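You operate a simulated robot arm through the tools that you are given. There is no shell and no other tool. Be economical: measure what you need, move in short steps, check, and stop when the job is done.

Carry out the task below with a simulated robot arm. There is one attempt and no reset: what you move stays moved.

JOB
The pine shelf is locked askew: level it with the red level.
Fine: loosen its wing nut, turn the height knob till the bubble rests between the lines, tighten the nut, then put the level back.

Only the result counts: the job must be done as asked and must still hold three seconds after the hand-in. Knocking over, shifting, dropping, spilling or breaking anything else fails it.

ROBOT AND FRAMES
A 6-joint arm with a two-finger parallel gripper, fixed in place. Base frame: the origin is at the foot of the arm, x ahead of it, y to its left, z up; the work surface is at about z = 800. Lengths are in mm, angles in rad, forces in N, time in s.
With the tool pointing down near the work surface it reaches from about 180 to 840 mm from the base axis. Its first joint turns from -2.897 to 2.897 rad. Payload 3.91 kg.
Tool frame: the origin (TCP) lies between the finger pads and is the grasp point; the fingertips stand 30 mm ahead of it; z points along the fingers, y is the line along which they close. Largest opening 110 mm; finger width 20, thickness 10; the body of the gripper, 48 by 112 mm, starts 55 mm behind the TCP.
Orientation is that of the tool frame in the base frame, as a unit quaternion [x, y, z, w]. With the fingers straight down and closing along the base's y, the tool's x points along the base's -x, its y along +y and its z along -z.

CONTROLS
- The arm moves only by the tool jog_arm. Its argument "targets" is a list of rows, each an object of numbers (a shift or turn left out is 0, a gripper value left out holds the last): "grip": the opening in per cent of the stroke, from 0 (shut) to 100 (fully open); "dx", "dy", "dz": the shift along the base's x, y, z in mm; "ax", "ay", "az": the turn, a rotation vector about the base's x, y, z in rad. In form: [{"grip": .., "dx": .., "dy": .., "dz": .., "ax": .., "ay": .., "az": ..}, ...]. A call has 1 to 20 rows; each row shifts and turns the commanded pose from where the row before left it. A row lasts 0.2 s, in which the tool goes at most 50 mm and 0.15 rad; a call with a longer step from one row to the next is refused whole, and so is a gripper value outside its range. Where a pose cannot be reached the arm comes as near as it can. A force on the tool above 90 N (or 10 N above the force at the start of the call, whichever is more), or a blocked arm, ends the call early, and 0.2 s more pass. Each finger travels about 108 mm/s and halts on what it meets, pressing with about 28 N; the grip force reading is that of the motor and also rises with nothing between the fingers. The clock runs only during rows and for 0.2 s after the last one: add rows that do not move to give the fingers time. The reply holds the time, the measured pose of the TCP, the force on the tool along the base axes, the opening and the grip force, in the units named above and with some noise.
- Cameras (640 x 400 px; columns grow to the right, rows downward): "scene" is fixed at [218.8, 650.4, 1509]; the picture's right is [-0.89, -0.46, 0.00], its down [-0.15, 0.29, -0.94] and it looks along [0.44, -0.84, -0.33] (base axes); focal length 374 px, centre (320, 200). "wrist" rides on the gripper at [-36, 0, -57] in the tool frame; the picture's right is [0.00, -1.00, 0.00], its down [0.97, 0.00, -0.24] and it looks along [0.24, 0.00, 0.97] (tool axes); focal length 218 px, centre (320, 200).
- capture(camera): a new picture of that camera. It takes no simulated time.
- raise_lower(by): slides the trunk up (or, below 0, down) by that many mm; the arm rides with it, the base frame stays. It gives what a move gives, with no picture.
- locate(camera, pixels): there is no depth. For up to 12 entries [column, row, z] of the newest picture of that camera ("zoom" is the newest enlarged one), the place [x, y] in the base frame at which the ray of that pixel passes the height z, good to about 2 mm. It takes no simulated time.
- close_up(camera, box): a new picture of the part [left, top, right, bottom] of that camera's present view, enlarged. It takes no simulated time.
- sign_off(): hands the job in; it is judged then, once.

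Keep the steps short. Do not move on a guess: measure, check each grasp and each placing, and mend mistakes. In all there are 80 turns and 38 pictures (those below and enlarged ones count). Leave the gripper open and the arm clear of the work at the hand-in unless told otherwise, and finish with a single line.

The tools are called as name(argument=value, ...) on one line, values as JSON. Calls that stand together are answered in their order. jog_arm: Moves the arm, as the interface text tells. Its arguments: {"type":"object","properties":{"targets":{"type":"array","items":{"type":"object","properties":{"grip":{"type":"number"},"dx":{"type":"number"},"dy":{"type":"number"},"dz":{"type":"number"},"ax":{"type":"number"},"ay":{"type":"number"},"az":{"type":"number"}}}}},"required":["targets"]} The other tools are called the same way: raise_lower (by) slides the trunk up or down; capture (camera) takes a picture; locate (camera, pixels) gives the place at which the rays of pixels pass given heights; close_up (camera, box) takes an enlarged picture of a part of a camera's view; sign_off () hands the job in.

At the start:

```text
time_s: 0.0
ee_pos: [260.6, -245.0, 1335.9]
tcp_rot: [0.0, 1.0, 0.0, 0.0]
force: [-0.2, -0.9, -0.7]
grip_width: 110.1
grasp_force: 0.1
trunk travel left (down, up): [-475.0, 65.0]
```

scene: 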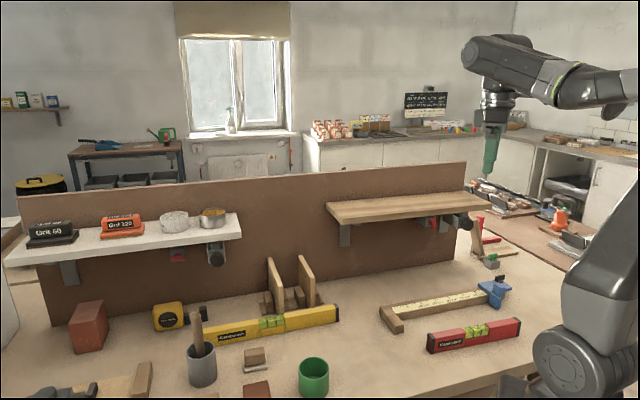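
wrist: 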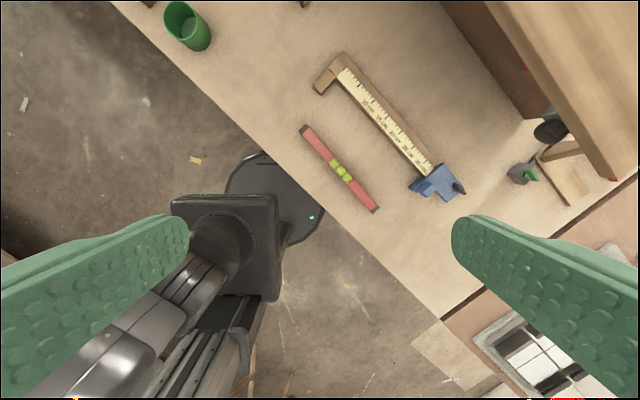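

I see the pine shelf at the right (around 400,205), a dark knob near (460,221), something red near (430,222), and the red level near (474,335). I'll enlarge both areas.

close_up(camera="scene", box=[310, 160, 520, 290])

close_up(camera="scene", box=[370, 260, 550, 370])

```text
3.05 times, centred on (415, 225) of scene
```

zoom: 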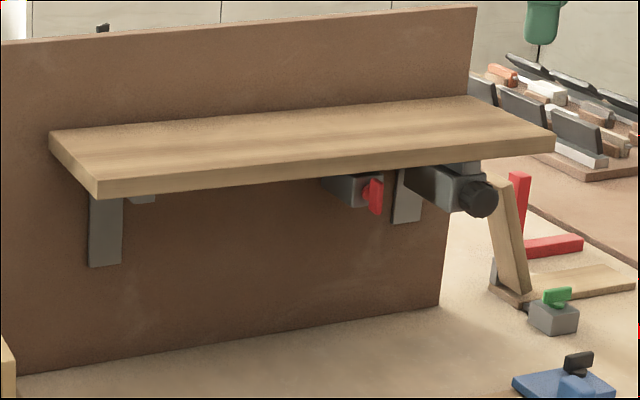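

```text
3.56 times, centred on (460, 315) of scene
```

zoom: 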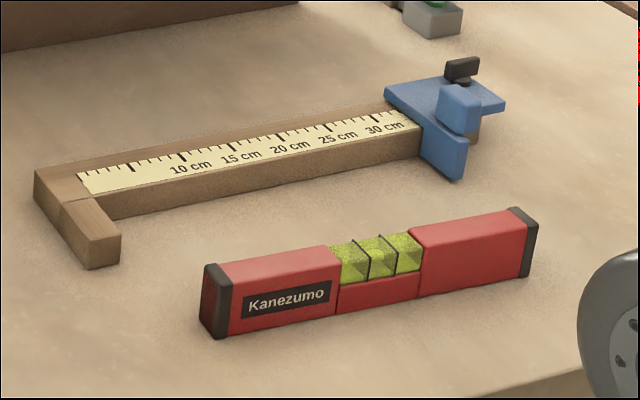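

The red level lies on the bench. I'll place its corners, the panel foot, and the shelf corners at a few trial heights.

locate(camera="zoom", pixels=[[228, 338, 800], [202, 322, 800], [523, 278, 800], [232, 285, 838], [206, 265, 838], [537, 225, 838], [512, 207, 838], [340, 315, 800], [418, 297, 800]])

locate(camera="scene", pixels=[[316.6, 281.4, 800], [454.3, 259.4, 800], [343, 219, 1000], [343, 219, 1050], [491.4, 205.3, 1000], [491.4, 205.3, 1050], [326.5, 203.7, 1000], [326.5, 203.7, 1050], [464, 191, 1050], [469, 225, 1000], [469, 225, 950], [432, 224, 1000]])

locate(camera="wrist", pixels=[[302, 128, 838], [377, 210, 838], [615, 180, 1000], [615, 180, 1050], [488, 2, 1000], [488, 2, 1050], [552, 130, 950], [552, 130, 1000], [540, 118, 800]])

```text
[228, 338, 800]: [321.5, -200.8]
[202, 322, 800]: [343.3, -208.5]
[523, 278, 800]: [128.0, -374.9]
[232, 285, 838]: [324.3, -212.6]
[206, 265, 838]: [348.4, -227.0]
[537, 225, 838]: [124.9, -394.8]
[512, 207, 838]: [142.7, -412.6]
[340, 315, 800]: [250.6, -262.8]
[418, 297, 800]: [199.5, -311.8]
```

```text
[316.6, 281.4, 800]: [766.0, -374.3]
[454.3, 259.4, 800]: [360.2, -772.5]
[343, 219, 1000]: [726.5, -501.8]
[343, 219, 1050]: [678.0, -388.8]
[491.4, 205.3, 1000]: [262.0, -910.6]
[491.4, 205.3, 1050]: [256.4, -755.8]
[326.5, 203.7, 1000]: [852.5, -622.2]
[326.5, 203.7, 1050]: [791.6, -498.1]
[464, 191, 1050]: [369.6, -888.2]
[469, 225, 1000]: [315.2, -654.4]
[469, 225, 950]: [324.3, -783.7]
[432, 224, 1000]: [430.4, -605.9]
```

```text
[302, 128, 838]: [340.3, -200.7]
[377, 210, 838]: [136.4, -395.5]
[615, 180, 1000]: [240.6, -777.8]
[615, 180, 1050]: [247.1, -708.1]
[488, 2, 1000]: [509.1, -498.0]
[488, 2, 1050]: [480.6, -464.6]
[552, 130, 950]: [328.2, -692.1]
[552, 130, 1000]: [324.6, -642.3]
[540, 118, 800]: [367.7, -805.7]
```

The panel runs along 45° (direction (.71,.71)), the shelf front edge lies about 650 mm out, and knob and wing nut face the front. The level is parallel to the shelf, about centred at (237,-305). I'll turn the tool 45° and move down to above the level for a look.

jog_arm(targets=[{"az": 0.131, "dx": -4, "dy": -10, "dz": -35}, {"az": 0.131, "dx": -4, "dy": -10, "dz": -35}, {"az": 0.131, "dx": -4, "dy": -10, "dz": -35}, {"az": 0.131, "dx": -4, "dy": -10, "dz": -35}, {"az": 0.131, "dx": -4, "dy": -10, "dz": -35}, {"az": 0.13, "dx": -4, "dy": -10, "dz": -35}, {"dz": -30}, {"dz": -30}, {}])

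capture(camera="wrist")

```text
time_s: 2.0
ee_pos: [237.3, -304.2, 1064.4]
tcp_rot: [-0.384, 0.924, 0.001, 0.0]
force: [-1.3, -0.3, -0.5]
grip_width: 109.9
grasp_force: 0.1
trunk travel left (down, up): [-475.0, 65.0]
```

```text
33 pictures are left
```

wrist: 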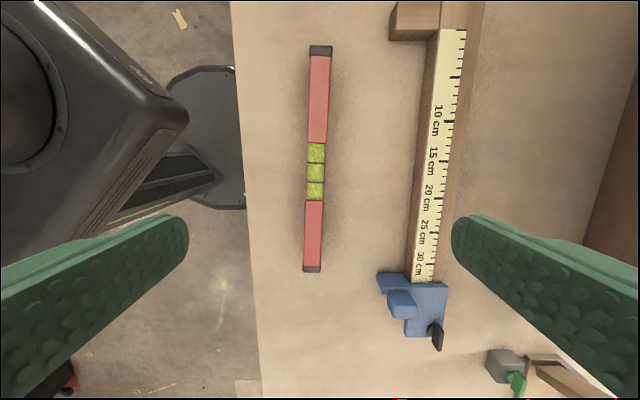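

The level runs from (321,46) to (312,270), slightly off the image vertical. I'll get its coordinates.

locate(camera="wrist", pixels=[[321, 47, 844], [312, 271, 844], [316, 171, 844], [309, 47, 844], [333, 47, 844], [303, 267, 844], [321, 267, 844], [321, 47, 835], [312, 271, 835]])

```text
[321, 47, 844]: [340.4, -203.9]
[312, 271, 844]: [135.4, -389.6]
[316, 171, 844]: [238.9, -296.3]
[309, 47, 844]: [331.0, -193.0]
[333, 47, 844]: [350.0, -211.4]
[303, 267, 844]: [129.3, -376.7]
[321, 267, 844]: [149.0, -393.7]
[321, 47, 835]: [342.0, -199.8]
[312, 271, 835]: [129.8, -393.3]
```

Level centre (238,-297), lying at about 42°. I'll align, narrow the fingers to about 60 mm, and go down to it.

jog_arm(targets=[{"grip": 55, "dx": 0.7, "dy": 7.2, "az": -0.045, "dz": -30}, {"dz": -40}, {"dz": -40}, {"dz": -40}, {"dz": -30}, {"dz": -20}, {"dz": -15}, {"dz": -12}, {}])

capture(camera="wrist")

```text
time_s: 4.0
ee_pos: [237.4, -299.0, 840.7]
tcp_rot: [-0.363, 0.932, 0.0, 0.0]
force: [0.3, 0.2, 0.1]
grip_width: 60.5
grasp_force: 0.1
trunk travel left (down, up): [-475.0, 65.0]
```

```text
32 pictures are left
```

wrist: 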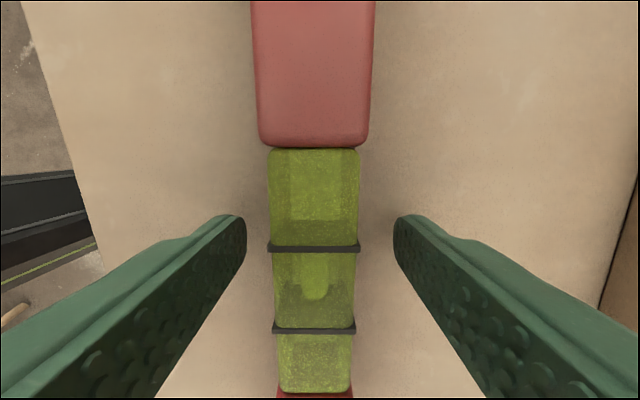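

The level sits centred between the fingers, and its bubble is between the lines on the bench, as it should be. I'll close.

jog_arm(targets=[{"grip": 0}, {"grip": 0}, {"grip": 0}, {"grip": 0}])

```text
time_s: 5.0
ee_pos: [238.2, -297.7, 839.2]
tcp_rot: [-0.362, 0.932, 0.0, 0.0]
force: [0.8, -0.6, -0.3]
grip_width: 23.5
grasp_force: 27.6
trunk travel left (down, up): [-475.0, 65.0]
```

Held, 23.5 mm wide, 27.6 N. Lifting straight up, then toward the shelf at a safe height.

jog_arm(targets=[{"dz": 20}, {"dz": 40}, {"dz": 45}, {"dz": 45}, {"dz": 45}, {"dz": 45}, {"dz": 45}, {"dz": 45}, {"dz": 45}, {"dz": 25}, {"dx": 30, "dy": -30}, {"dx": 33, "dy": -33}, {"dx": 33, "dy": -33}, {"dx": 30, "dy": -30}, {"dx": 30, "dy": -30}, {"az": 0.035}, {}])

capture(camera="wrist")

capture(camera="scene")

```text
time_s: 8.6
ee_pos: [393.7, -455.9, 1237.1]
tcp_rot: [-0.379, 0.925, 0.0, 0.001]
force: [-0.7, 0.0, 0.4]
grip_width: 0.2
grasp_force: 27.8
trunk travel left (down, up): [-475.0, 65.0]
```

```text
31 pictures are left
```

wrist: 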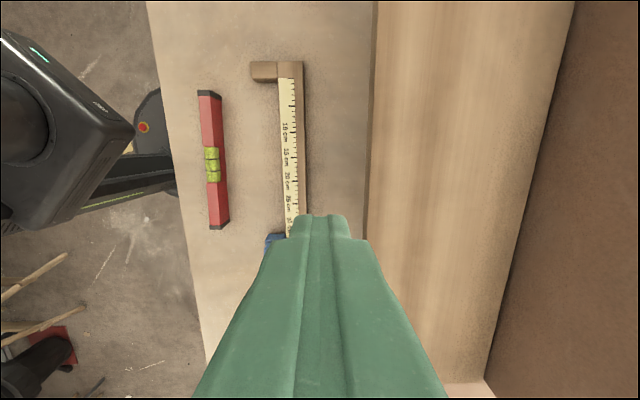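

```text
30 pictures are left
```

scene: 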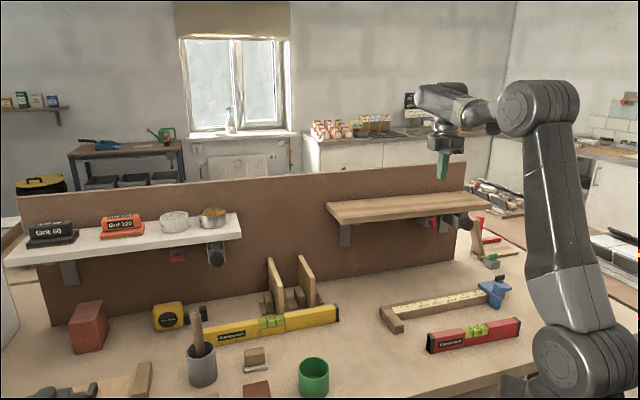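

The level slipped out of the fingers early: grip width is 0.2 and it still lies at its place on the bench. I'll use this view to measure the shelf and the level's present place, then grasp deeper and lift slowly.

locate(camera="wrist", pixels=[[209, 92, 842], [218, 228, 842], [378, 5, 1090], [371, 250, 1080], [574, 5, 1090], [487, 378, 1070], [450, 382, 1070], [212, 164, 842]])

jog_arm(targets=[{"grip": 0, "az": -0.035}, {"dx": -30, "dy": 30}, {"dx": -30, "dy": 30}, {"dx": -33, "dy": 33}, {"dx": -33, "dy": 33}, {"dx": -29, "dy": 32, "grip": 50}, {"dz": -45}, {"dz": -45}, {"dz": -45}, {"dz": -45}, {"dz": -45}, {"dz": -25}, {}])

capture(camera="wrist")

```text
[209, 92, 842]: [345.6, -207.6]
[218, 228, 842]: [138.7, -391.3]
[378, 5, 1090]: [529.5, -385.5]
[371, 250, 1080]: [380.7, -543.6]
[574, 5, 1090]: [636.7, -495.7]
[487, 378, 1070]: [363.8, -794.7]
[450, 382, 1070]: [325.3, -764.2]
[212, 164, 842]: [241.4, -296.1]
```

```text
time_s: 11.4
ee_pos: [239.6, -296.1, 987.8]
tcp_rot: [-0.363, 0.932, 0.0, 0.0]
force: [-0.2, -0.1, -0.8]
grip_width: 54.8
grasp_force: 0.1
trunk travel left (down, up): [-475.0, 65.0]
```

```text
29 pictures are left
```

wrist: 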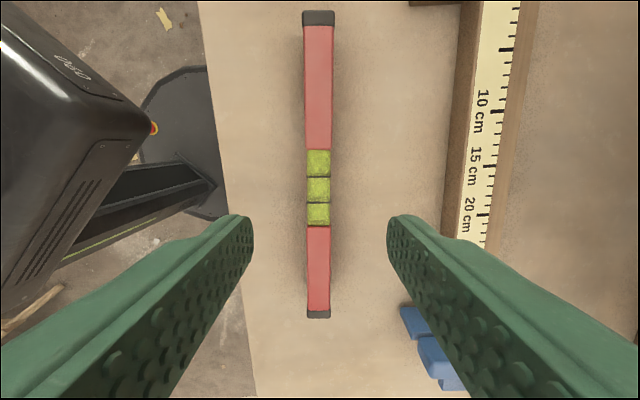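

The level is at its old place, lying straight. I'll go down with the tips a few mm above the bench, close, and lift only a little to test.

locate(camera="wrist", pixels=[[318, 189, 844], [319, 12, 844], [318, 318, 844]])

jog_arm(targets=[{"dz": -40}, {"dz": -40}, {"dz": -30}, {"dz": -25}, {"dz": -12}, {"dz": -6}, {}, {"grip": 0}, {}, {}, {}, {}, {}, {"dz": 3}, {"dz": 3}, {"dz": 4}, {}])

close_up(camera="scene", box=[370, 260, 550, 370])

```text
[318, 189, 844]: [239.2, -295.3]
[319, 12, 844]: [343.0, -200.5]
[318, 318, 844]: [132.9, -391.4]
```

```text
time_s: 15.0
ee_pos: [239.0, -297.3, 846.4]
tcp_rot: [-0.361, 0.932, 0.0, 0.0]
force: [0.5, 1.0, -3.4]
grip_width: 23.9
grasp_force: 28.0
trunk travel left (down, up): [-475.0, 65.0]
```

```text
3.56 times, centred on (460, 315) of scene
```

zoom: 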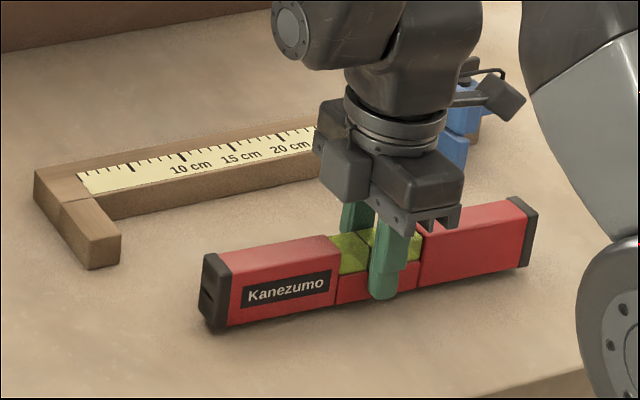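

The level is now off the bench (shadow under it, 3.4 N of weight). I continue slowly and watch the grip.

jog_arm(targets=[{"dz": 8}, {"dz": 12}, {"dz": 15}, {"dz": 15}, {"dz": 15}, {"dz": 15}, {"dz": 15}, {}])

```text
time_s: 16.8
ee_pos: [238.0, -296.1, 940.3]
tcp_rot: [-0.362, 0.932, 0.001, 0.0]
force: [0.4, -0.2, -3.3]
grip_width: 23.6
grasp_force: 28.1
trunk travel left (down, up): [-475.0, 65.0]
```

Still held. Continuing up at the same pace.

jog_arm(targets=[{"dz": 12}, {"dz": 15}, {"dz": 15}, {"dz": 15}, {"dz": 15}, {"dz": 15}, {"dz": 15}, {"dz": 15}, {"dz": 15}, {"dz": 15}, {"dz": 15}, {"dz": 15}, {"dz": 15}, {"dz": 15}, {"dz": 15}, {"dz": 15}, {"dz": 10}, {"az": 0.02}, {"az": 0.02}, {}])

```text
time_s: 21.0
ee_pos: [239.7, -297.2, 1187.4]
tcp_rot: [-0.381, 0.925, 0.0, 0.0]
force: [0.2, -0.6, -4.0]
grip_width: 23.9
grasp_force: 27.7
trunk travel left (down, up): [-475.0, 65.0]
```

Held. Moving out over the shelf at this height, toward depth ≈ 705 mm.

jog_arm(targets=[{"dx": 8, "dy": -8}, {"dx": 14, "dy": -14}, {"dx": 14, "dy": -14}, {"dx": 14, "dy": -14}, {"dx": 14, "dy": -14}, {"dx": 14, "dy": -14}, {"dx": 14, "dy": -14}, {"dx": 14, "dy": -14}, {"dx": 14, "dy": -14}, {"dx": 14, "dy": -14}, {"dx": 14, "dy": -14}, {"dx": 14, "dy": -14}, {"dx": 14, "dy": -14}, {"dx": 14, "dy": -14}, {"dx": 14, "dy": -14}, {"dx": 14, "dy": -14}, {"dx": 10, "dy": -10}, {}, {}])

close_up(camera="scene", box=[310, 130, 520, 260])

capture(camera="wrist")

```text
time_s: 25.0
ee_pos: [466.3, -523.9, 1188.6]
tcp_rot: [-0.381, 0.924, 0.0, 0.0]
force: [-1.5, -0.9, -3.9]
grip_width: 23.7
grasp_force: 27.8
trunk travel left (down, up): [-475.0, 65.0]
```

```text
3.05 times, centred on (415, 195) of scene
```

zoom: 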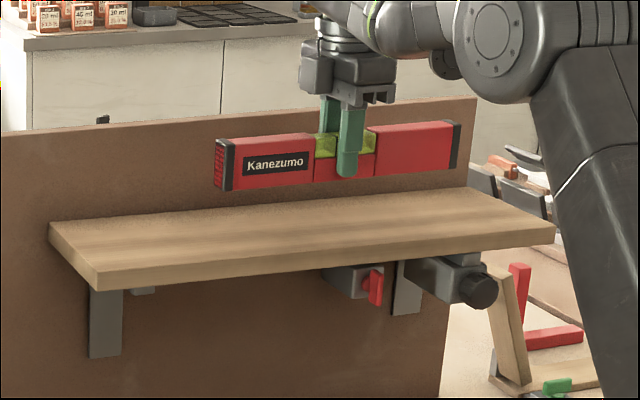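

```text
26 pictures are left
```

wrist: 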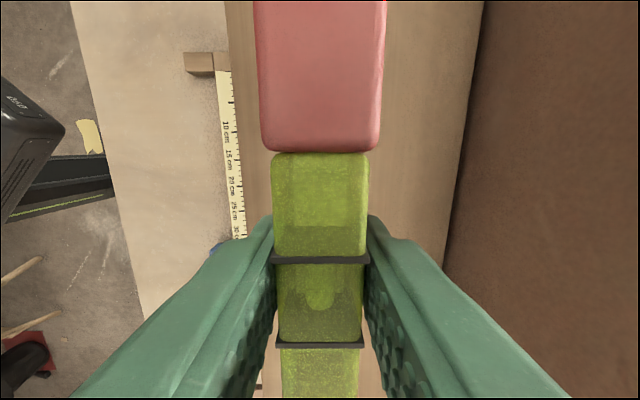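

The level is over the shelf at depth ≈ 700, a bit in front of its mid line. I lower it to just over the estimated surface.

jog_arm(targets=[{"dz": -10}, {"dz": -10}, {"dz": -10}, {"dz": -10}, {"dz": -8}, {}])

close_up(camera="scene", box=[310, 130, 520, 260])

```text
time_s: 26.4
ee_pos: [467.1, -523.6, 1140.0]
tcp_rot: [-0.381, 0.925, 0.0, -0.001]
force: [-1.0, 0.1, -3.7]
grip_width: 23.6
grasp_force: 28.1
trunk travel left (down, up): [-475.0, 65.0]
```

```text
3.05 times, centred on (415, 195) of scene
```

zoom: 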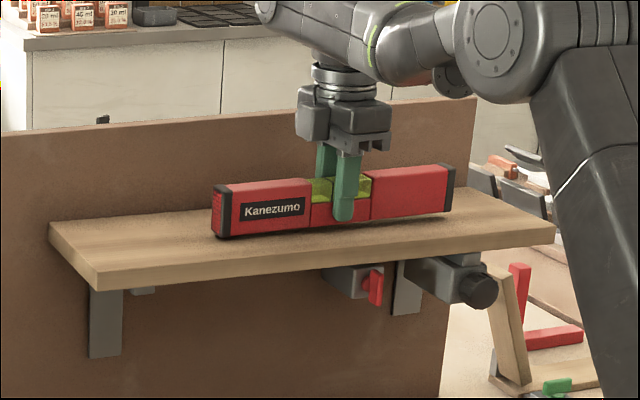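

The left end is close to the shelf, the right end stands higher. Lowering in 2 mm steps while watching the force.

jog_arm(targets=[{"dz": -2}, {"dz": -2}, {"dz": -2}, {}])

```text
time_s: 27.4
ee_pos: [467.3, -523.9, 1133.6]
tcp_rot: [-0.381, 0.924, -0.001, 0.001]
force: [-1.2, -1.1, 3.0]
grip_width: 23.6
grasp_force: 27.9
trunk travel left (down, up): [-475.0, 65.0]
```

Contact at the left end (force z went from -3.7 to +3). A few more mm so the right end comes down too.

jog_arm(targets=[{"dz": -1.5}, {"dz": -1.5}, {}])

close_up(camera="scene", box=[360, 160, 490, 240])

```text
time_s: 28.2
ee_pos: [466.8, -522.9, 1130.4]
tcp_rot: [-0.38, 0.925, -0.001, 0.0]
force: [-0.2, -3.4, 6.6]
grip_width: 23.6
grasp_force: 28.2
trunk travel left (down, up): [-475.0, 65.0]
```

```text
4.92 times, centred on (425, 200) of scene
```

zoom: 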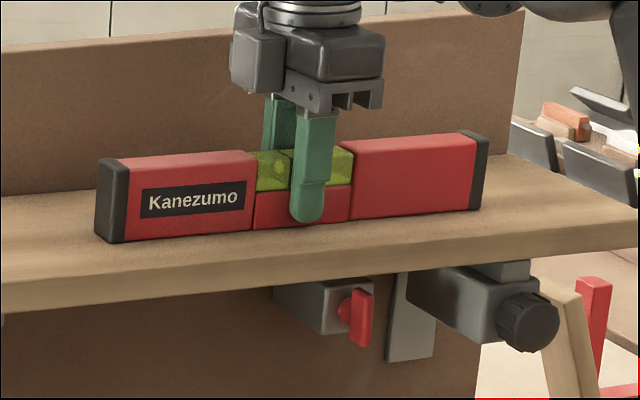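

It is nearly seated. A further 2 mm, then open.

jog_arm(targets=[{"dz": -1.5}, {"dz": -1}, {"grip": 15}, {"grip": 25}, {"grip": 40}, {}])

capture(camera="wrist")

```text
time_s: 29.6
ee_pos: [465.8, -522.8, 1127.5]
tcp_rot: [-0.381, 0.924, 0.0, 0.0]
force: [-0.4, 1.3, -0.1]
grip_width: 43.8
grasp_force: 0.1
trunk travel left (down, up): [-475.0, 65.0]
```

```text
23 pictures are left
```

wrist: 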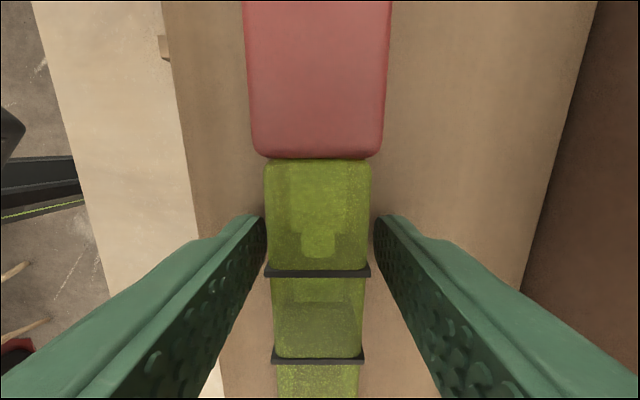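

The level rests on the shelf and its bubble sits at the left (+t) side, at (318,230), past the line at row 272: the left end is high. So the right end must go up. I back the gripper up and out to the front of the shelf.

jog_arm(targets=[{"dz": 10}, {"dz": 25}, {"dz": 35}, {"dx": -25, "dy": 25}, {"dx": -33, "dy": 33}, {"dx": -33, "dy": 33}, {"dx": -33, "dy": 33}, {"dx": -33, "dy": 33}, {"dx": -30, "dy": 30}, {"ax": -0.1, "ay": -0.1, "dz": -20}, {"ax": -0.1, "ay": -0.1, "dz": -20}, {"ax": -0.1, "ay": -0.1, "dz": -20}, {"ax": -0.1, "ay": -0.1, "dz": -20}, {"ax": -0.1, "ay": -0.1, "dz": -20}, {"ax": -0.1, "ay": -0.1, "dz": -20}, {"ax": -0.1, "ay": -0.1, "dz": -20}, {"ax": -0.1, "ay": -0.1, "dz": -20}, {"ax": -0.1, "ay": -0.1, "dz": -20}, {}])

close_up(camera="scene", box=[360, 150, 490, 230])

```text
time_s: 33.6
ee_pos: [298.0, -313.3, 1157.2]
tcp_rot: [-0.316, 0.778, -0.502, 0.207]
force: [0.5, -0.3, 0.1]
grip_width: 43.9
grasp_force: 0.1
out of reach, approached as far as the arm can: row 16, 17, 18
trunk travel left (down, up): [-475.0, 65.0]
```

```text
4.92 times, centred on (425, 190) of scene
```

zoom: 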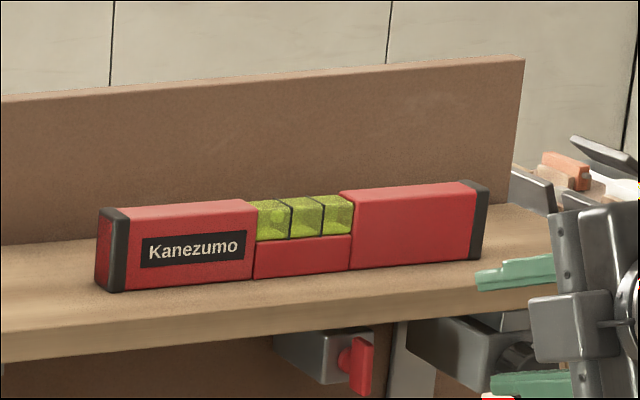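

The bubble reads clearly from the scene camera, in the left cell at (277,213). The pitch ran into a reach limit so near the base, so I move out and down in front of the nut.

jog_arm(targets=[{"dx": 12, "dy": -20, "dz": -19}, {"dx": 12, "dy": -20, "dz": -19}, {"dx": 0, "dy": -20, "dz": -19}, {"dx": 0, "dy": -20, "dz": -19}, {"dx": 0, "dy": -20, "dz": -19}, {"dx": 0, "dy": -20, "dz": -19}, {"dx": -2, "dy": -20, "dz": -19}, {"dx": -2, "dy": -20, "dz": -19}, {}, {}])

capture(camera="wrist")

```text
time_s: 35.8
ee_pos: [348.1, -462.2, 1161.5]
tcp_rot: [-0.317, 0.781, -0.498, 0.205]
force: [0.8, 0.3, -0.5]
grip_width: 43.9
grasp_force: 0.1
out of reach, approached as far as the arm can: row 1, 2, 3, 4, 5, 6, 7, 8
trunk travel left (down, up): [-475.0, 65.0]
```

```text
21 pictures are left
```

wrist: 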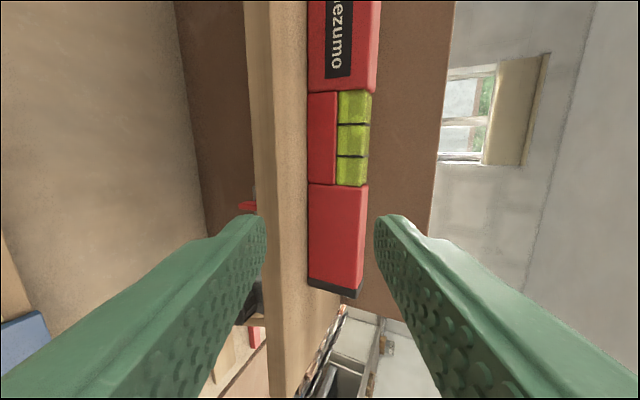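

The arm cannot go lower in this posture because the trunk stands high. The space below the gripper in front of the shelf is free, so I lower the trunk by 160 mm.

raise_lower(by=-160)

jog_arm(targets=[{}, {}])

capture(camera="wrist")

```text
time_s: 37.6
ee_pos: [346.4, -463.4, 1000.6]
tcp_rot: [-0.318, 0.781, -0.497, 0.205]
force: [0.3, -0.5, 0.1]
grip_width: 43.9
grasp_force: 0.0
trunk travel left (down, up): [-315.0, 225.0]
```

```text
time_s: 38.2
ee_pos: [347.7, -462.9, 1000.0]
tcp_rot: [-0.317, 0.781, -0.497, 0.206]
force: [-0.4, 0.4, 0.2]
grip_width: 44.2
grasp_force: 0.2
trunk travel left (down, up): [-315.0, 225.0]
```

```text
20 pictures are left
```

wrist: 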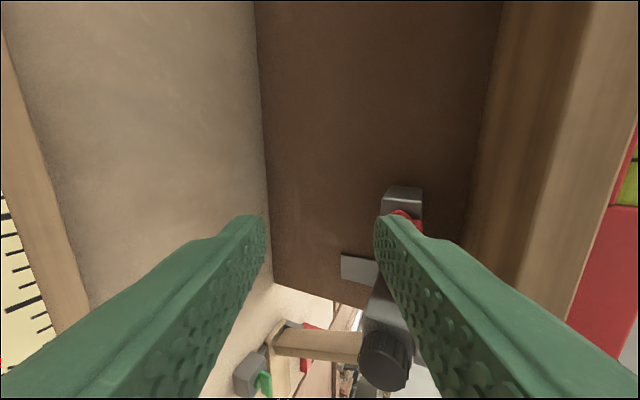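

The view shows the knob (385,360) and the nut (405,215). The tool still needs about 0.43 rad more pitch. I jog up 100 mm, then lower the trunk 110 mm more, then pitch.

jog_arm(targets=[{"dz": 25}, {"dz": 25}, {"dz": 25}, {"dz": 25}, {}])

raise_lower(by=-110)

jog_arm(targets=[{"dx": -10, "dy": 10}, {"ax": -0.1, "ay": -0.1}, {"ax": -0.1, "ay": -0.1}, {}])

```text
time_s: 39.4
ee_pos: [346.5, -461.4, 1101.3]
tcp_rot: [-0.316, 0.78, -0.499, 0.206]
force: [0.4, 0.4, 0.8]
grip_width: 43.9
grasp_force: 0.0
trunk travel left (down, up): [-315.0, 225.0]
```

```text
time_s: 40.9
ee_pos: [345.8, -462.2, 990.7]
tcp_rot: [-0.318, 0.78, -0.498, 0.206]
force: [0.1, 0.2, 0.0]
grip_width: 44.0
grasp_force: 0.1
trunk travel left (down, up): [-205.0, 335.0]
```

```text
time_s: 41.9
ee_pos: [336.7, -452.8, 990.2]
tcp_rot: [-0.296, 0.731, -0.568, 0.236]
force: [-0.8, -0.5, 0.7]
grip_width: 44.0
grasp_force: 0.0
out of reach, approached as far as the arm can: row 3
trunk travel left (down, up): [-205.0, 335.0]
```

Pitch is now 1.32 rad, limited again. Same trick once more: up 110, trunk down 110, then the rest of the pitch.

jog_arm(targets=[{"dz": 28}, {"dz": 28}, {"dz": 28}, {"dz": 28}, {}])

raise_lower(by=-120)

jog_arm(targets=[{"ax": -0.088, "ay": -0.088}, {"ax": -0.088, "ay": -0.088}, {}])

```text
time_s: 43.0
ee_pos: [337.5, -451.9, 1101.9]
tcp_rot: [-0.296, 0.731, -0.568, 0.236]
force: [-0.4, 0.3, -0.2]
grip_width: 44.0
grasp_force: 0.1
trunk travel left (down, up): [-205.0, 335.0]
```

```text
time_s: 44.5
ee_pos: [337.5, -450.7, 981.3]
tcp_rot: [-0.296, 0.731, -0.568, 0.236]
force: [0.0, -0.2, 0.1]
grip_width: 43.8
grasp_force: 0.1
trunk travel left (down, up): [-85.0, 455.0]
```

```text
time_s: 45.4
ee_pos: [338.9, -449.7, 998.3]
tcp_rot: [-0.265, 0.658, -0.651, 0.271]
force: [0.1, 0.2, 0.5]
grip_width: 44.2
grasp_force: 0.1
out of reach, approached as far as the arm can: row 2
trunk travel left (down, up): [-85.0, 455.0]
```

The tool is now horizontal (1.565 rad). I lower the trunk a bit more for margin, then roll −90° about the tool axis so the fingers close sideways along the shelf, camera above.

raise_lower(by=-70)

jog_arm(targets=[{"dz": 20}, {"dz": 20}, {"dz": 20}, {"ax": 0.101, "ay": -0.101}, {"ax": 0.101, "ay": -0.101}, {"ax": 0.101, "ay": -0.101}, {"ax": 0.101, "ay": -0.101}, {"ax": 0.101, "ay": -0.101}, {"ax": 0.101, "ay": -0.101}, {"ax": 0.101, "ay": -0.101}, {"ax": 0.101, "ay": -0.101}, {"ax": 0.101, "ay": -0.101}, {"ax": 0.101, "ay": -0.101}, {"ax": 0.101, "ay": -0.101}, {}])

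capture(camera="wrist")

```text
time_s: 46.4
ee_pos: [340.0, -449.6, 927.2]
tcp_rot: [-0.265, 0.658, -0.651, 0.271]
force: [-0.2, 1.1, -0.5]
grip_width: 43.9
grasp_force: 0.1
trunk travel left (down, up): [-15.0, 525.0]
```

```text
time_s: 49.6
ee_pos: [339.3, -450.1, 987.3]
tcp_rot: [0.274, 0.655, -0.261, 0.654]
force: [0.4, 0.7, -0.1]
grip_width: 43.8
grasp_force: 0.1
trunk travel left (down, up): [-15.0, 525.0]
```

```text
19 pictures are left
```

wrist: 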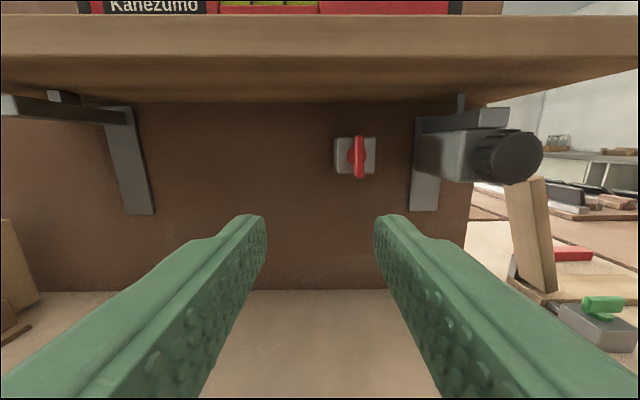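

Clear view: nut at (358,157) with its wing upright, knob at (515,157). Combining with the scene ray gives the nut near depth 706, z 1013, a = −113, and the knob near depth 658, a = −218. I move in front of the nut with tips about 25 mm short.

jog_arm(targets=[{"dx": -12, "dy": -12, "dz": 13}, {"dx": -12, "dy": -12, "dz": 13}, {"dx": 16, "dy": -16}, {"dx": 16, "dy": -16}, {"dx": 16, "dy": -16}, {"dx": 16, "dy": -16}, {}])

capture(camera="wrist")

```text
time_s: 51.2
ee_pos: [380.0, -537.2, 1012.9]
tcp_rot: [0.274, 0.655, -0.263, 0.653]
force: [-0.5, -0.6, -0.2]
grip_width: 44.1
grasp_force: 0.1
trunk travel left (down, up): [-15.0, 525.0]
```

```text
18 pictures are left
```

wrist: 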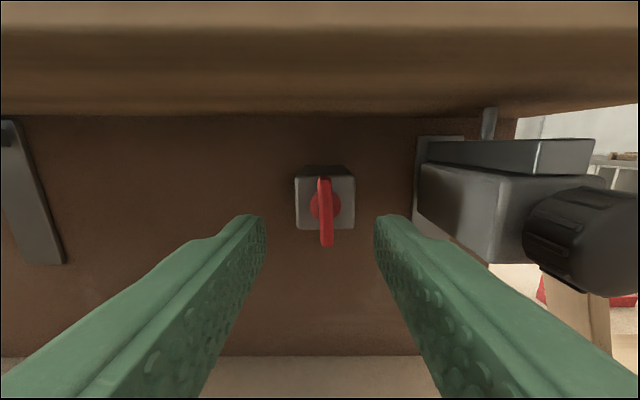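

Two views give the nut at depth 708, z 1013, a = −114.5. I move forward 40 mm so the tips straddle the wing.

jog_arm(targets=[{"dx": -2.3, "dy": -2.3}, {"dx": 10, "dy": -10}, {"dx": 10, "dy": -10}, {"dx": 5, "dy": -5}, {"dx": 3.3, "dy": -3.3}, {}])

capture(camera="wrist")

```text
time_s: 52.6
ee_pos: [403.5, -567.5, 1012.9]
tcp_rot: [0.273, 0.656, -0.262, 0.653]
force: [1.0, -0.2, 0.9]
grip_width: 43.9
grasp_force: 0.0
trunk travel left (down, up): [-15.0, 525.0]
```

```text
17 pictures are left
```

wrist: 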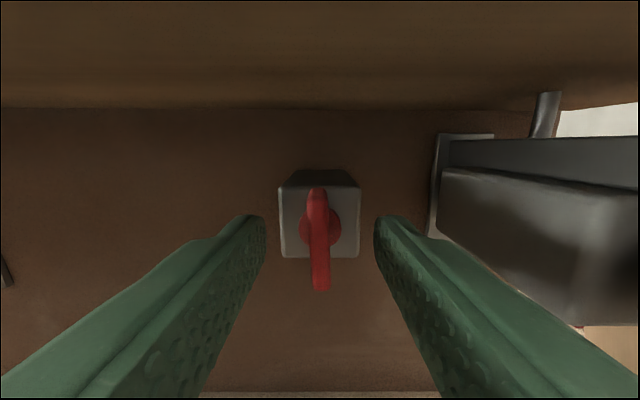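

Centred and nothing touched. Closing on the wing.

jog_arm(targets=[{"dx": 2, "dy": -2}, {"grip": 0}, {"grip": 0}, {"grip": 0}, {"grip": 0}])

capture(camera="wrist")

```text
time_s: 53.8
ee_pos: [407.0, -570.3, 1013.1]
tcp_rot: [0.273, 0.656, -0.262, 0.653]
force: [3.7, 0.9, 1.8]
grip_width: 8.0
grasp_force: 44.8
trunk travel left (down, up): [-15.0, 525.0]
```

```text
16 pictures are left
```

wrist: 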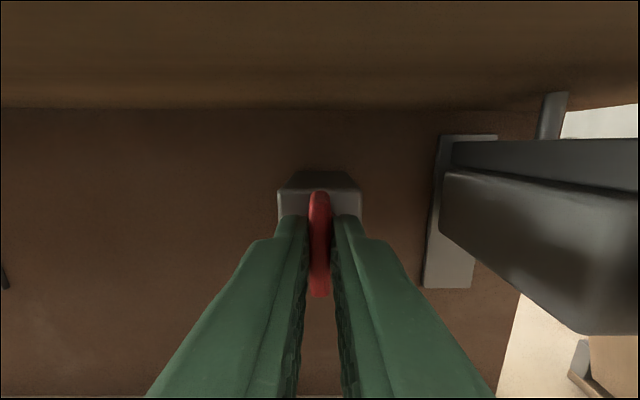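

The wing is gripped (8 mm). Turning counter-clockwise seen from the front, first about 0.6 rad.

jog_arm(targets=[{"ax": -0.07, "ay": 0.07}, {"ax": -0.07, "ay": 0.07}, {"ax": -0.07, "ay": 0.07}, {"ax": -0.07, "ay": 0.07}, {"ax": -0.07, "ay": 0.07}, {"ax": -0.07, "ay": 0.07}, {}])

capture(camera="wrist")

```text
time_s: 55.4
ee_pos: [408.6, -569.5, 1013.0]
tcp_rot: [0.07, 0.708, -0.443, 0.545]
force: [-1.6, 14.5, -6.6]
grip_width: 8.1
grasp_force: 45.2
trunk travel left (down, up): [-15.0, 525.0]
```

```text
15 pictures are left
```

wrist: 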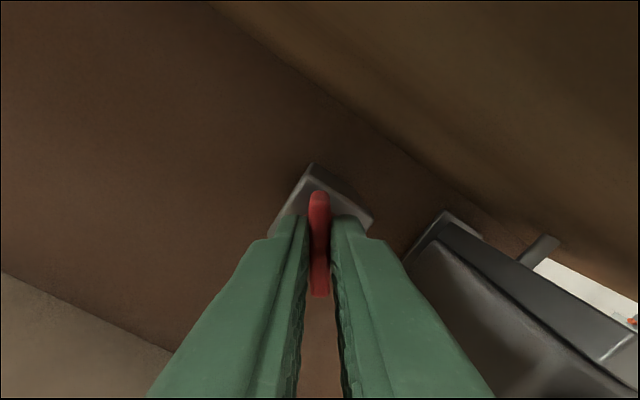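

The nut turns with the gripper (the block is tilted in view, the wing stays in line), and side forces are small. Another 0.9 rad.

jog_arm(targets=[{"ax": -0.07, "ay": 0.07}, {"ax": -0.07, "ay": 0.07}, {"ax": -0.07, "ay": 0.07}, {"ax": -0.07, "ay": 0.07}, {"ax": -0.07, "ay": 0.07}, {"ax": -0.07, "ay": 0.07}, {"ax": -0.07, "ay": 0.07}, {"ax": -0.07, "ay": 0.07}, {"ax": -0.07, "ay": 0.07}, {}])

close_up(camera="scene", box=[360, 150, 490, 230])

```text
time_s: 57.6
ee_pos: [409.0, -568.5, 1011.2]
tcp_rot: [-0.237, 0.67, -0.637, 0.298]
force: [-0.8, 28.9, -26.5]
grip_width: 7.9
grasp_force: 45.7
trunk travel left (down, up): [-15.0, 525.0]
```

```text
4.92 times, centred on (425, 190) of scene
```

zoom: 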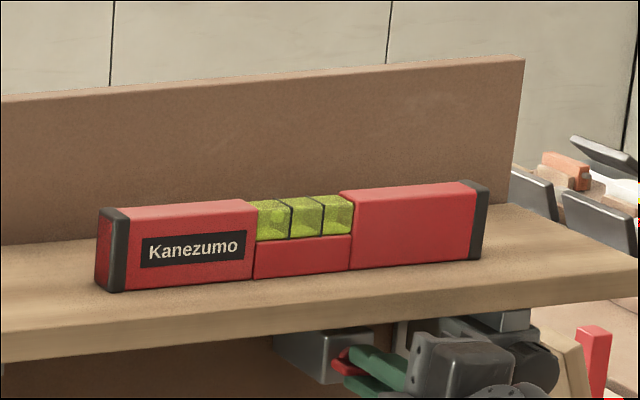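

Turned about 1.49 rad; the side load grew to ~39 N, so I stop here, release and back off 45 mm to look at the nut.

jog_arm(targets=[{"grip": 20}, {"grip": 35}, {}, {"dx": -10, "dy": 10}, {"dx": -12, "dy": 12}, {"dx": -12, "dy": 12}, {}])

capture(camera="wrist")

```text
time_s: 59.2
ee_pos: [371.6, -537.0, 1012.3]
tcp_rot: [-0.235, 0.67, -0.638, 0.298]
force: [1.0, 0.6, 0.5]
grip_width: 38.6
grasp_force: 0.2
trunk travel left (down, up): [-15.0, 525.0]
```

```text
13 pictures are left
```

wrist: 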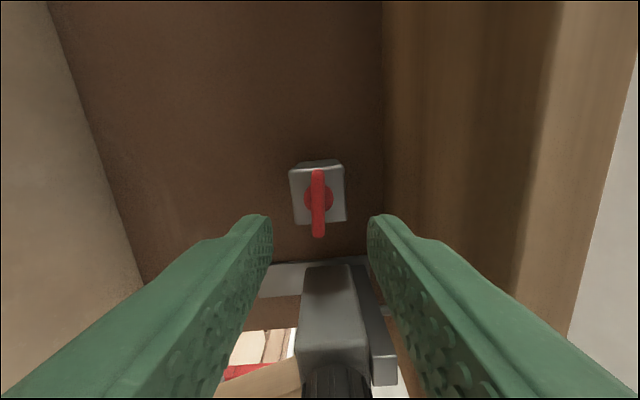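

The wing now lies sideways, a quarter turn loosened. Next I back out and slide to the knob side for a look.

jog_arm(targets=[{"dx": -20, "dy": 20}, {"dx": -20, "dy": 20}, {"dx": -20, "dy": 20, "grip": 60}, {"dx": -19, "dy": -19}, {"dx": -19, "dy": -19}, {"dx": -19, "dy": -19}, {"dx": -16, "dy": -16}, {}])

capture(camera="wrist")

```text
time_s: 61.0
ee_pos: [239.5, -549.9, 1012.3]
tcp_rot: [-0.236, 0.67, -0.638, 0.298]
force: [-0.4, 1.1, 0.4]
grip_width: 65.9
grasp_force: 0.1
trunk travel left (down, up): [-15.0, 525.0]
```

```text
12 pictures are left
```

wrist: 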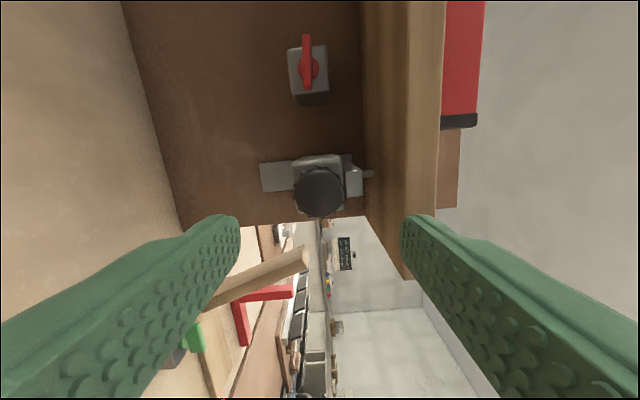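

Triangulated: knob face at depth 658, a = −216, z ≈ 1014, about 38 mm across; shelf underside is at about 1074 there. I fine-align the roll, narrow the opening to 55 mm and move in so the tips overlap the knob by about 18 mm.

jog_arm(targets=[{"grip": 50, "ax": -0.055, "ay": 0.055, "dx": 2.5, "dy": 2.5, "dz": 1.5}, {"dx": 13, "dy": -13}, {"dx": 13, "dy": -13}, {"dx": 13, "dy": -13}, {"dx": 10, "dy": -10}, {"dx": 7, "dy": -7}, {"dx": 6, "dy": -6}, {}])

capture(camera="wrist")

```text
time_s: 62.8
ee_pos: [304.3, -608.7, 1015.0]
tcp_rot: [-0.261, 0.659, -0.649, 0.275]
force: [0.4, 0.3, 0.1]
grip_width: 55.0
grasp_force: 0.0
trunk travel left (down, up): [-15.0, 525.0]
```

```text
11 pictures are left
```

wrist: 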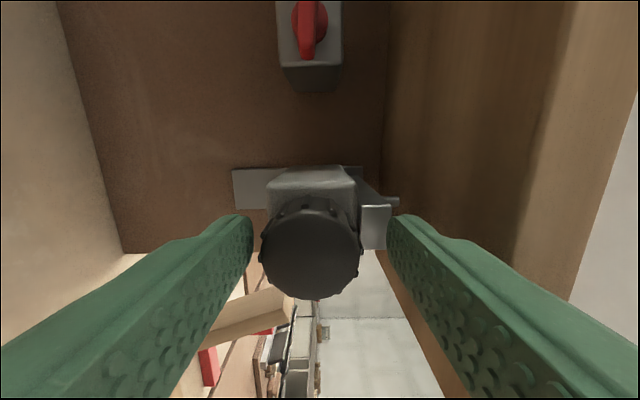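

Knob face centred at (311,248): about 3 mm low and 1.5 mm off. Correct and close.

jog_arm(targets=[{"dx": 1.2, "dy": 1.2, "dz": -3}, {"grip": 0}, {"grip": 0}, {"grip": 0}, {}])

```text
time_s: 64.0
ee_pos: [305.6, -606.5, 1010.8]
tcp_rot: [-0.262, 0.661, -0.648, 0.274]
force: [-1.5, 2.5, -5.2]
grip_width: 37.0
grasp_force: 44.9
trunk travel left (down, up): [-15.0, 525.0]
```

Gripped (37 mm). Test turn clockwise by 0.6 rad and read the bubble.

jog_arm(targets=[{"ax": 0.07, "ay": -0.07}, {"ax": 0.07, "ay": -0.07}, {"ax": 0.07, "ay": -0.07}, {"ax": 0.07, "ay": -0.07}, {"ax": 0.07, "ay": -0.07}, {"ax": 0.07, "ay": -0.07}, {}])

close_up(camera="scene", box=[400, 175, 440, 200])

```text
time_s: 65.6
ee_pos: [306.4, -609.0, 1015.0]
tcp_rot: [-0.058, 0.706, -0.54, 0.454]
force: [7.1, -23.0, 33.2]
grip_width: 36.8
grasp_force: 45.4
trunk travel left (down, up): [-15.0, 525.0]
```

```text
16.00 times, centred on (420, 188) of scene
```

zoom: 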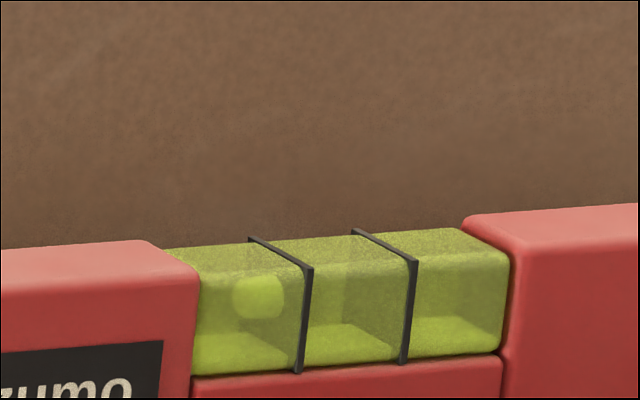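

The bubble is about where it was, (258,297) in this zoom. Continue clockwise 0.8 rad while easing the tool up by 2 mm, then compare.

jog_arm(targets=[{"dz": 2}, {"ax": 0.07, "ay": -0.07}, {"ax": 0.07, "ay": -0.07}, {"ax": 0.07, "ay": -0.07}, {"ax": 0.07, "ay": -0.07}, {"ax": 0.07, "ay": -0.07}, {"ax": 0.07, "ay": -0.07}, {"ax": 0.07, "ay": -0.07}, {"ax": 0.07, "ay": -0.07}, {}])

close_up(camera="scene", box=[400, 175, 440, 200])

```text
time_s: 67.8
ee_pos: [302.5, -610.7, 1016.4]
tcp_rot: [0.216, 0.674, -0.322, 0.629]
force: [-6.6, -38.0, 36.5]
grip_width: 36.6
grasp_force: 44.5
trunk travel left (down, up): [-15.0, 525.0]
```

```text
16.00 times, centred on (420, 188) of scene
```

zoom: 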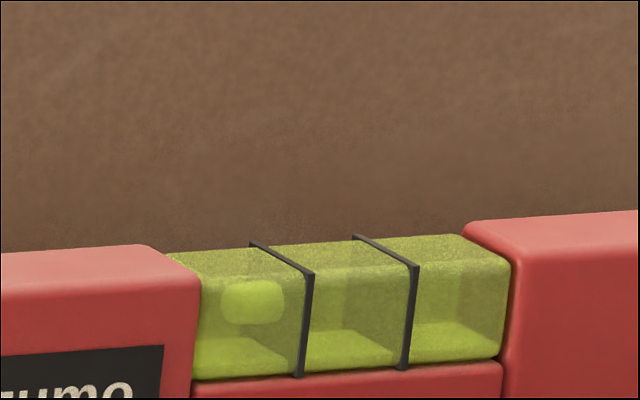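

The shelf went slightly down (bubble 258→252): the nut is loose and the knob works, but it must go counter-clockwise. I open here, to re-centre on the knob axis before turning back.

jog_arm(targets=[{"grip": 45}, {"grip": 45}, {}])

```text
time_s: 68.6
ee_pos: [306.4, -609.2, 1012.9]
tcp_rot: [0.215, 0.677, -0.319, 0.627]
force: [0.2, 0.0, -0.3]
grip_width: 49.7
grasp_force: 0.2
trunk travel left (down, up): [-15.0, 525.0]
```

Re-centre to a = −218, z 1010.5, close, and turn counter-clockwise 1.5 rad.

jog_arm(targets=[{"dx": -2.8, "dy": -2.8, "dz": -2.4}, {"grip": 0}, {"grip": 0}, {"grip": 0}, {"ax": -0.085, "ay": 0.085}, {"ax": -0.085, "ay": 0.085}, {"ax": -0.085, "ay": 0.085}, {"ax": -0.085, "ay": 0.085}, {"ax": -0.085, "ay": 0.085}, {"ax": -0.085, "ay": 0.085}, {"ax": -0.085, "ay": 0.085}, {"ax": -0.085, "ay": 0.085}, {"ax": -0.085, "ay": 0.085}, {"ax": -0.085, "ay": 0.085}, {"ax": -0.085, "ay": 0.085}, {"ax": -0.085, "ay": 0.085}, {}])

```text
time_s: 72.2
ee_pos: [301.9, -611.3, 1011.7]
tcp_rot: [0.28, -0.653, 0.657, -0.254]
force: [-1.0, -26.2, 19.1]
grip_width: 36.8
grasp_force: 45.1
trunk travel left (down, up): [-15.0, 525.0]
```

Fine, loads moderate. Another 1.45 rad in the same direction.

jog_arm(targets=[{"ax": -0.085, "ay": 0.085}, {"ax": -0.085, "ay": 0.085}, {"ax": -0.085, "ay": 0.085}, {"ax": -0.085, "ay": 0.085}, {"ax": -0.085, "ay": 0.085}, {"ax": -0.085, "ay": 0.085}, {"ax": -0.085, "ay": 0.085}, {"ax": -0.085, "ay": 0.085}, {"ax": -0.085, "ay": 0.085}, {"ax": -0.085, "ay": 0.085}, {"ax": -0.085, "ay": 0.085}, {"ax": -0.085, "ay": 0.085}, {}])

close_up(camera="scene", box=[400, 175, 440, 200])

```text
time_s: 73.3
ee_pos: [305.3, -617.1, 1013.7]
tcp_rot: [0.433, -0.581, 0.684, -0.083]
force: [-39.3, 21.9, -21.0]
grip_width: 37.6
grasp_force: 45.3
out of reach, approached as far as the arm can: row 4, 5
trunk travel left (down, up): [-15.0, 525.0]
stopped in row 5: the force on the tool passed its limit (the readings are from after the stop); the commanded pose is now the measured one
```

```text
16.00 times, centred on (420, 188) of scene
```

zoom: 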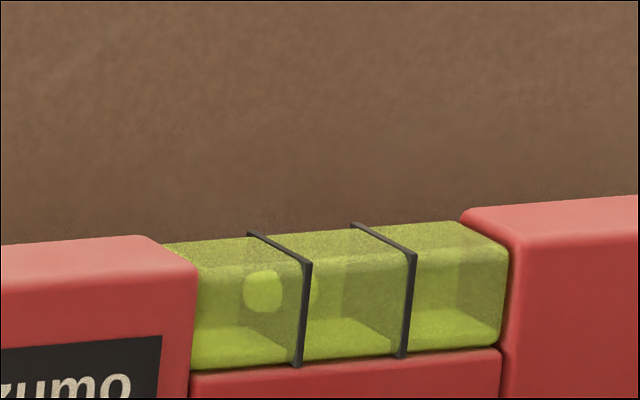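

The last wrist joint ran out at +0.45 rad, but the other way it has much room (about 5 rad). The bubble moved right, 252→263, and the shelf rises. I release, back out, and unwind clockwise a long way for a big stroke.

jog_arm(targets=[{"grip": 50}, {"grip": 50}, {"dx": -14, "dy": 14}, {"dx": -14, "dy": 14}, {"ax": 0.1, "ay": -0.1}, {"ax": 0.1, "ay": -0.1}, {"ax": 0.1, "ay": -0.1}, {"ax": 0.1, "ay": -0.1}, {"ax": 0.1, "ay": -0.1}, {"ax": 0.1, "ay": -0.1}, {"ax": 0.1, "ay": -0.1}, {"ax": 0.1, "ay": -0.1}, {"ax": 0.1, "ay": -0.1}, {"ax": 0.1, "ay": -0.1}, {"ax": 0.1, "ay": -0.1}, {"ax": 0.1, "ay": -0.1}, {"ax": 0.1, "ay": -0.1}, {"ax": 0.1, "ay": -0.1}, {"ax": 0.1, "ay": -0.1}, {"ax": 0.1, "ay": -0.1}])

jog_arm(targets=[{"ax": 0.1, "ay": -0.1}, {"ax": 0.1, "ay": -0.1}, {"ax": 0.1, "ay": -0.1}, {"ax": 0.1, "ay": -0.1}, {"ax": 0.1, "ay": -0.1}, {"ax": 0.1, "ay": -0.1}, {"ax": 0.1, "ay": -0.1}, {"ax": 0.1, "ay": -0.1}, {"ax": 0.1, "ay": -0.1}, {"ax": 0.1, "ay": -0.1}, {"ax": 0.1, "ay": -0.1}, {"ax": 0.1, "ay": -0.1}, {"ax": 0.1, "ay": -0.1}, {"ax": 0.1, "ay": -0.1}, {"ax": 0.1, "ay": -0.1}, {}])

```text
time_s: 77.5
ee_pos: [288.1, -588.6, 1023.1]
tcp_rot: [0.31, 0.629, -0.197, 0.685]
force: [-0.5, -0.2, -0.4]
grip_width: 55.3
grasp_force: 0.1
out of reach, approached as far as the arm can: row 4
trunk travel left (down, up): [-15.0, 525.0]
```

```text
time_s: 80.9
ee_pos: [287.7, -588.2, 1023.5]
tcp_rot: [0.696, 0.008, 0.481, 0.533]
force: [0.5, -0.4, -1.1]
grip_width: 54.9
grasp_force: 0.1
trunk travel left (down, up): [-15.0, 525.0]
```

Unwound by 4.4 rad without limit. The tool axis got tilted ~0.03 rad at the earlier stop, so I correct that, re-centre (depth 646, a −218, z 1011), and grip.

jog_arm(targets=[{"ax": 0.022, "ay": 0.022, "az": 0.03, "dx": -3.9, "dy": -3.9, "dz": -12.5}, {}, {"dx": 6, "dy": -6}, {"dx": 6, "dy": -6}, {"dx": 6, "dy": -6}, {}, {"grip": 0}, {"grip": 0}, {"grip": 0}, {}])

```text
time_s: 83.1
ee_pos: [302.9, -611.8, 1012.9]
tcp_rot: [0.707, 0.019, 0.482, 0.518]
force: [2.5, -15.5, 14.8]
grip_width: 36.7
grasp_force: 44.7
trunk travel left (down, up): [-15.0, 525.0]
```

Gripped (36.7 mm). Turning counter-clockwise 2 rad.

jog_arm(targets=[{"ax": -0.085, "ay": 0.085, "dz": 1}, {"ax": -0.085, "ay": 0.085}, {"ax": -0.085, "ay": 0.085}, {"ax": -0.085, "ay": 0.085}, {"ax": -0.085, "ay": 0.085}, {"ax": -0.085, "ay": 0.085}, {"ax": -0.085, "ay": 0.085}, {"ax": -0.085, "ay": 0.085}, {"ax": -0.085, "ay": 0.085}, {"ax": -0.085, "ay": 0.085}, {"ax": -0.085, "ay": 0.085}, {"ax": -0.085, "ay": 0.085}, {"ax": -0.085, "ay": 0.085}, {"ax": -0.085, "ay": 0.085}, {"ax": -0.085, "ay": 0.085}, {"ax": -0.085, "ay": 0.085}, {"ax": -0.085, "ay": 0.085}, {}])

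```text
time_s: 86.9
ee_pos: [302.2, -612.4, 1007.7]
tcp_rot: [0.35, 0.613, -0.187, 0.683]
force: [-14.5, -1.5, -26.1]
grip_width: 36.7
grasp_force: 45.0
trunk travel left (down, up): [-15.0, 525.0]
```

Loads fine. Another 1.9 rad (stopping short of the joint limit), then read the bubble.

jog_arm(targets=[{"ax": -0.085, "ay": 0.085}, {"ax": -0.085, "ay": 0.085}, {"ax": -0.085, "ay": 0.085}, {"ax": -0.085, "ay": 0.085}, {"ax": -0.085, "ay": 0.085}, {"ax": -0.085, "ay": 0.085}, {"ax": -0.085, "ay": 0.085}, {"ax": -0.085, "ay": 0.085}, {"ax": -0.085, "ay": 0.085}, {"ax": -0.085, "ay": 0.085}, {"ax": -0.085, "ay": 0.085}, {"ax": -0.085, "ay": 0.085}, {"ax": -0.085, "ay": 0.085}, {"ax": -0.085, "ay": 0.085}, {"ax": -0.085, "ay": 0.085}, {}])

close_up(camera="scene", box=[400, 175, 440, 200])

```text
time_s: 90.3
ee_pos: [299.7, -613.4, 1010.9]
tcp_rot: [-0.265, 0.657, -0.649, 0.277]
force: [-25.3, -19.1, -12.1]
grip_width: 36.9
grasp_force: 45.3
trunk travel left (down, up): [-15.0, 525.0]
```

```text
16.00 times, centred on (420, 188) of scene
```

zoom: 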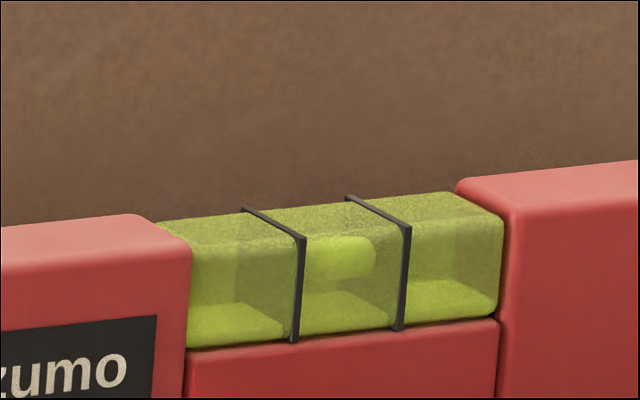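

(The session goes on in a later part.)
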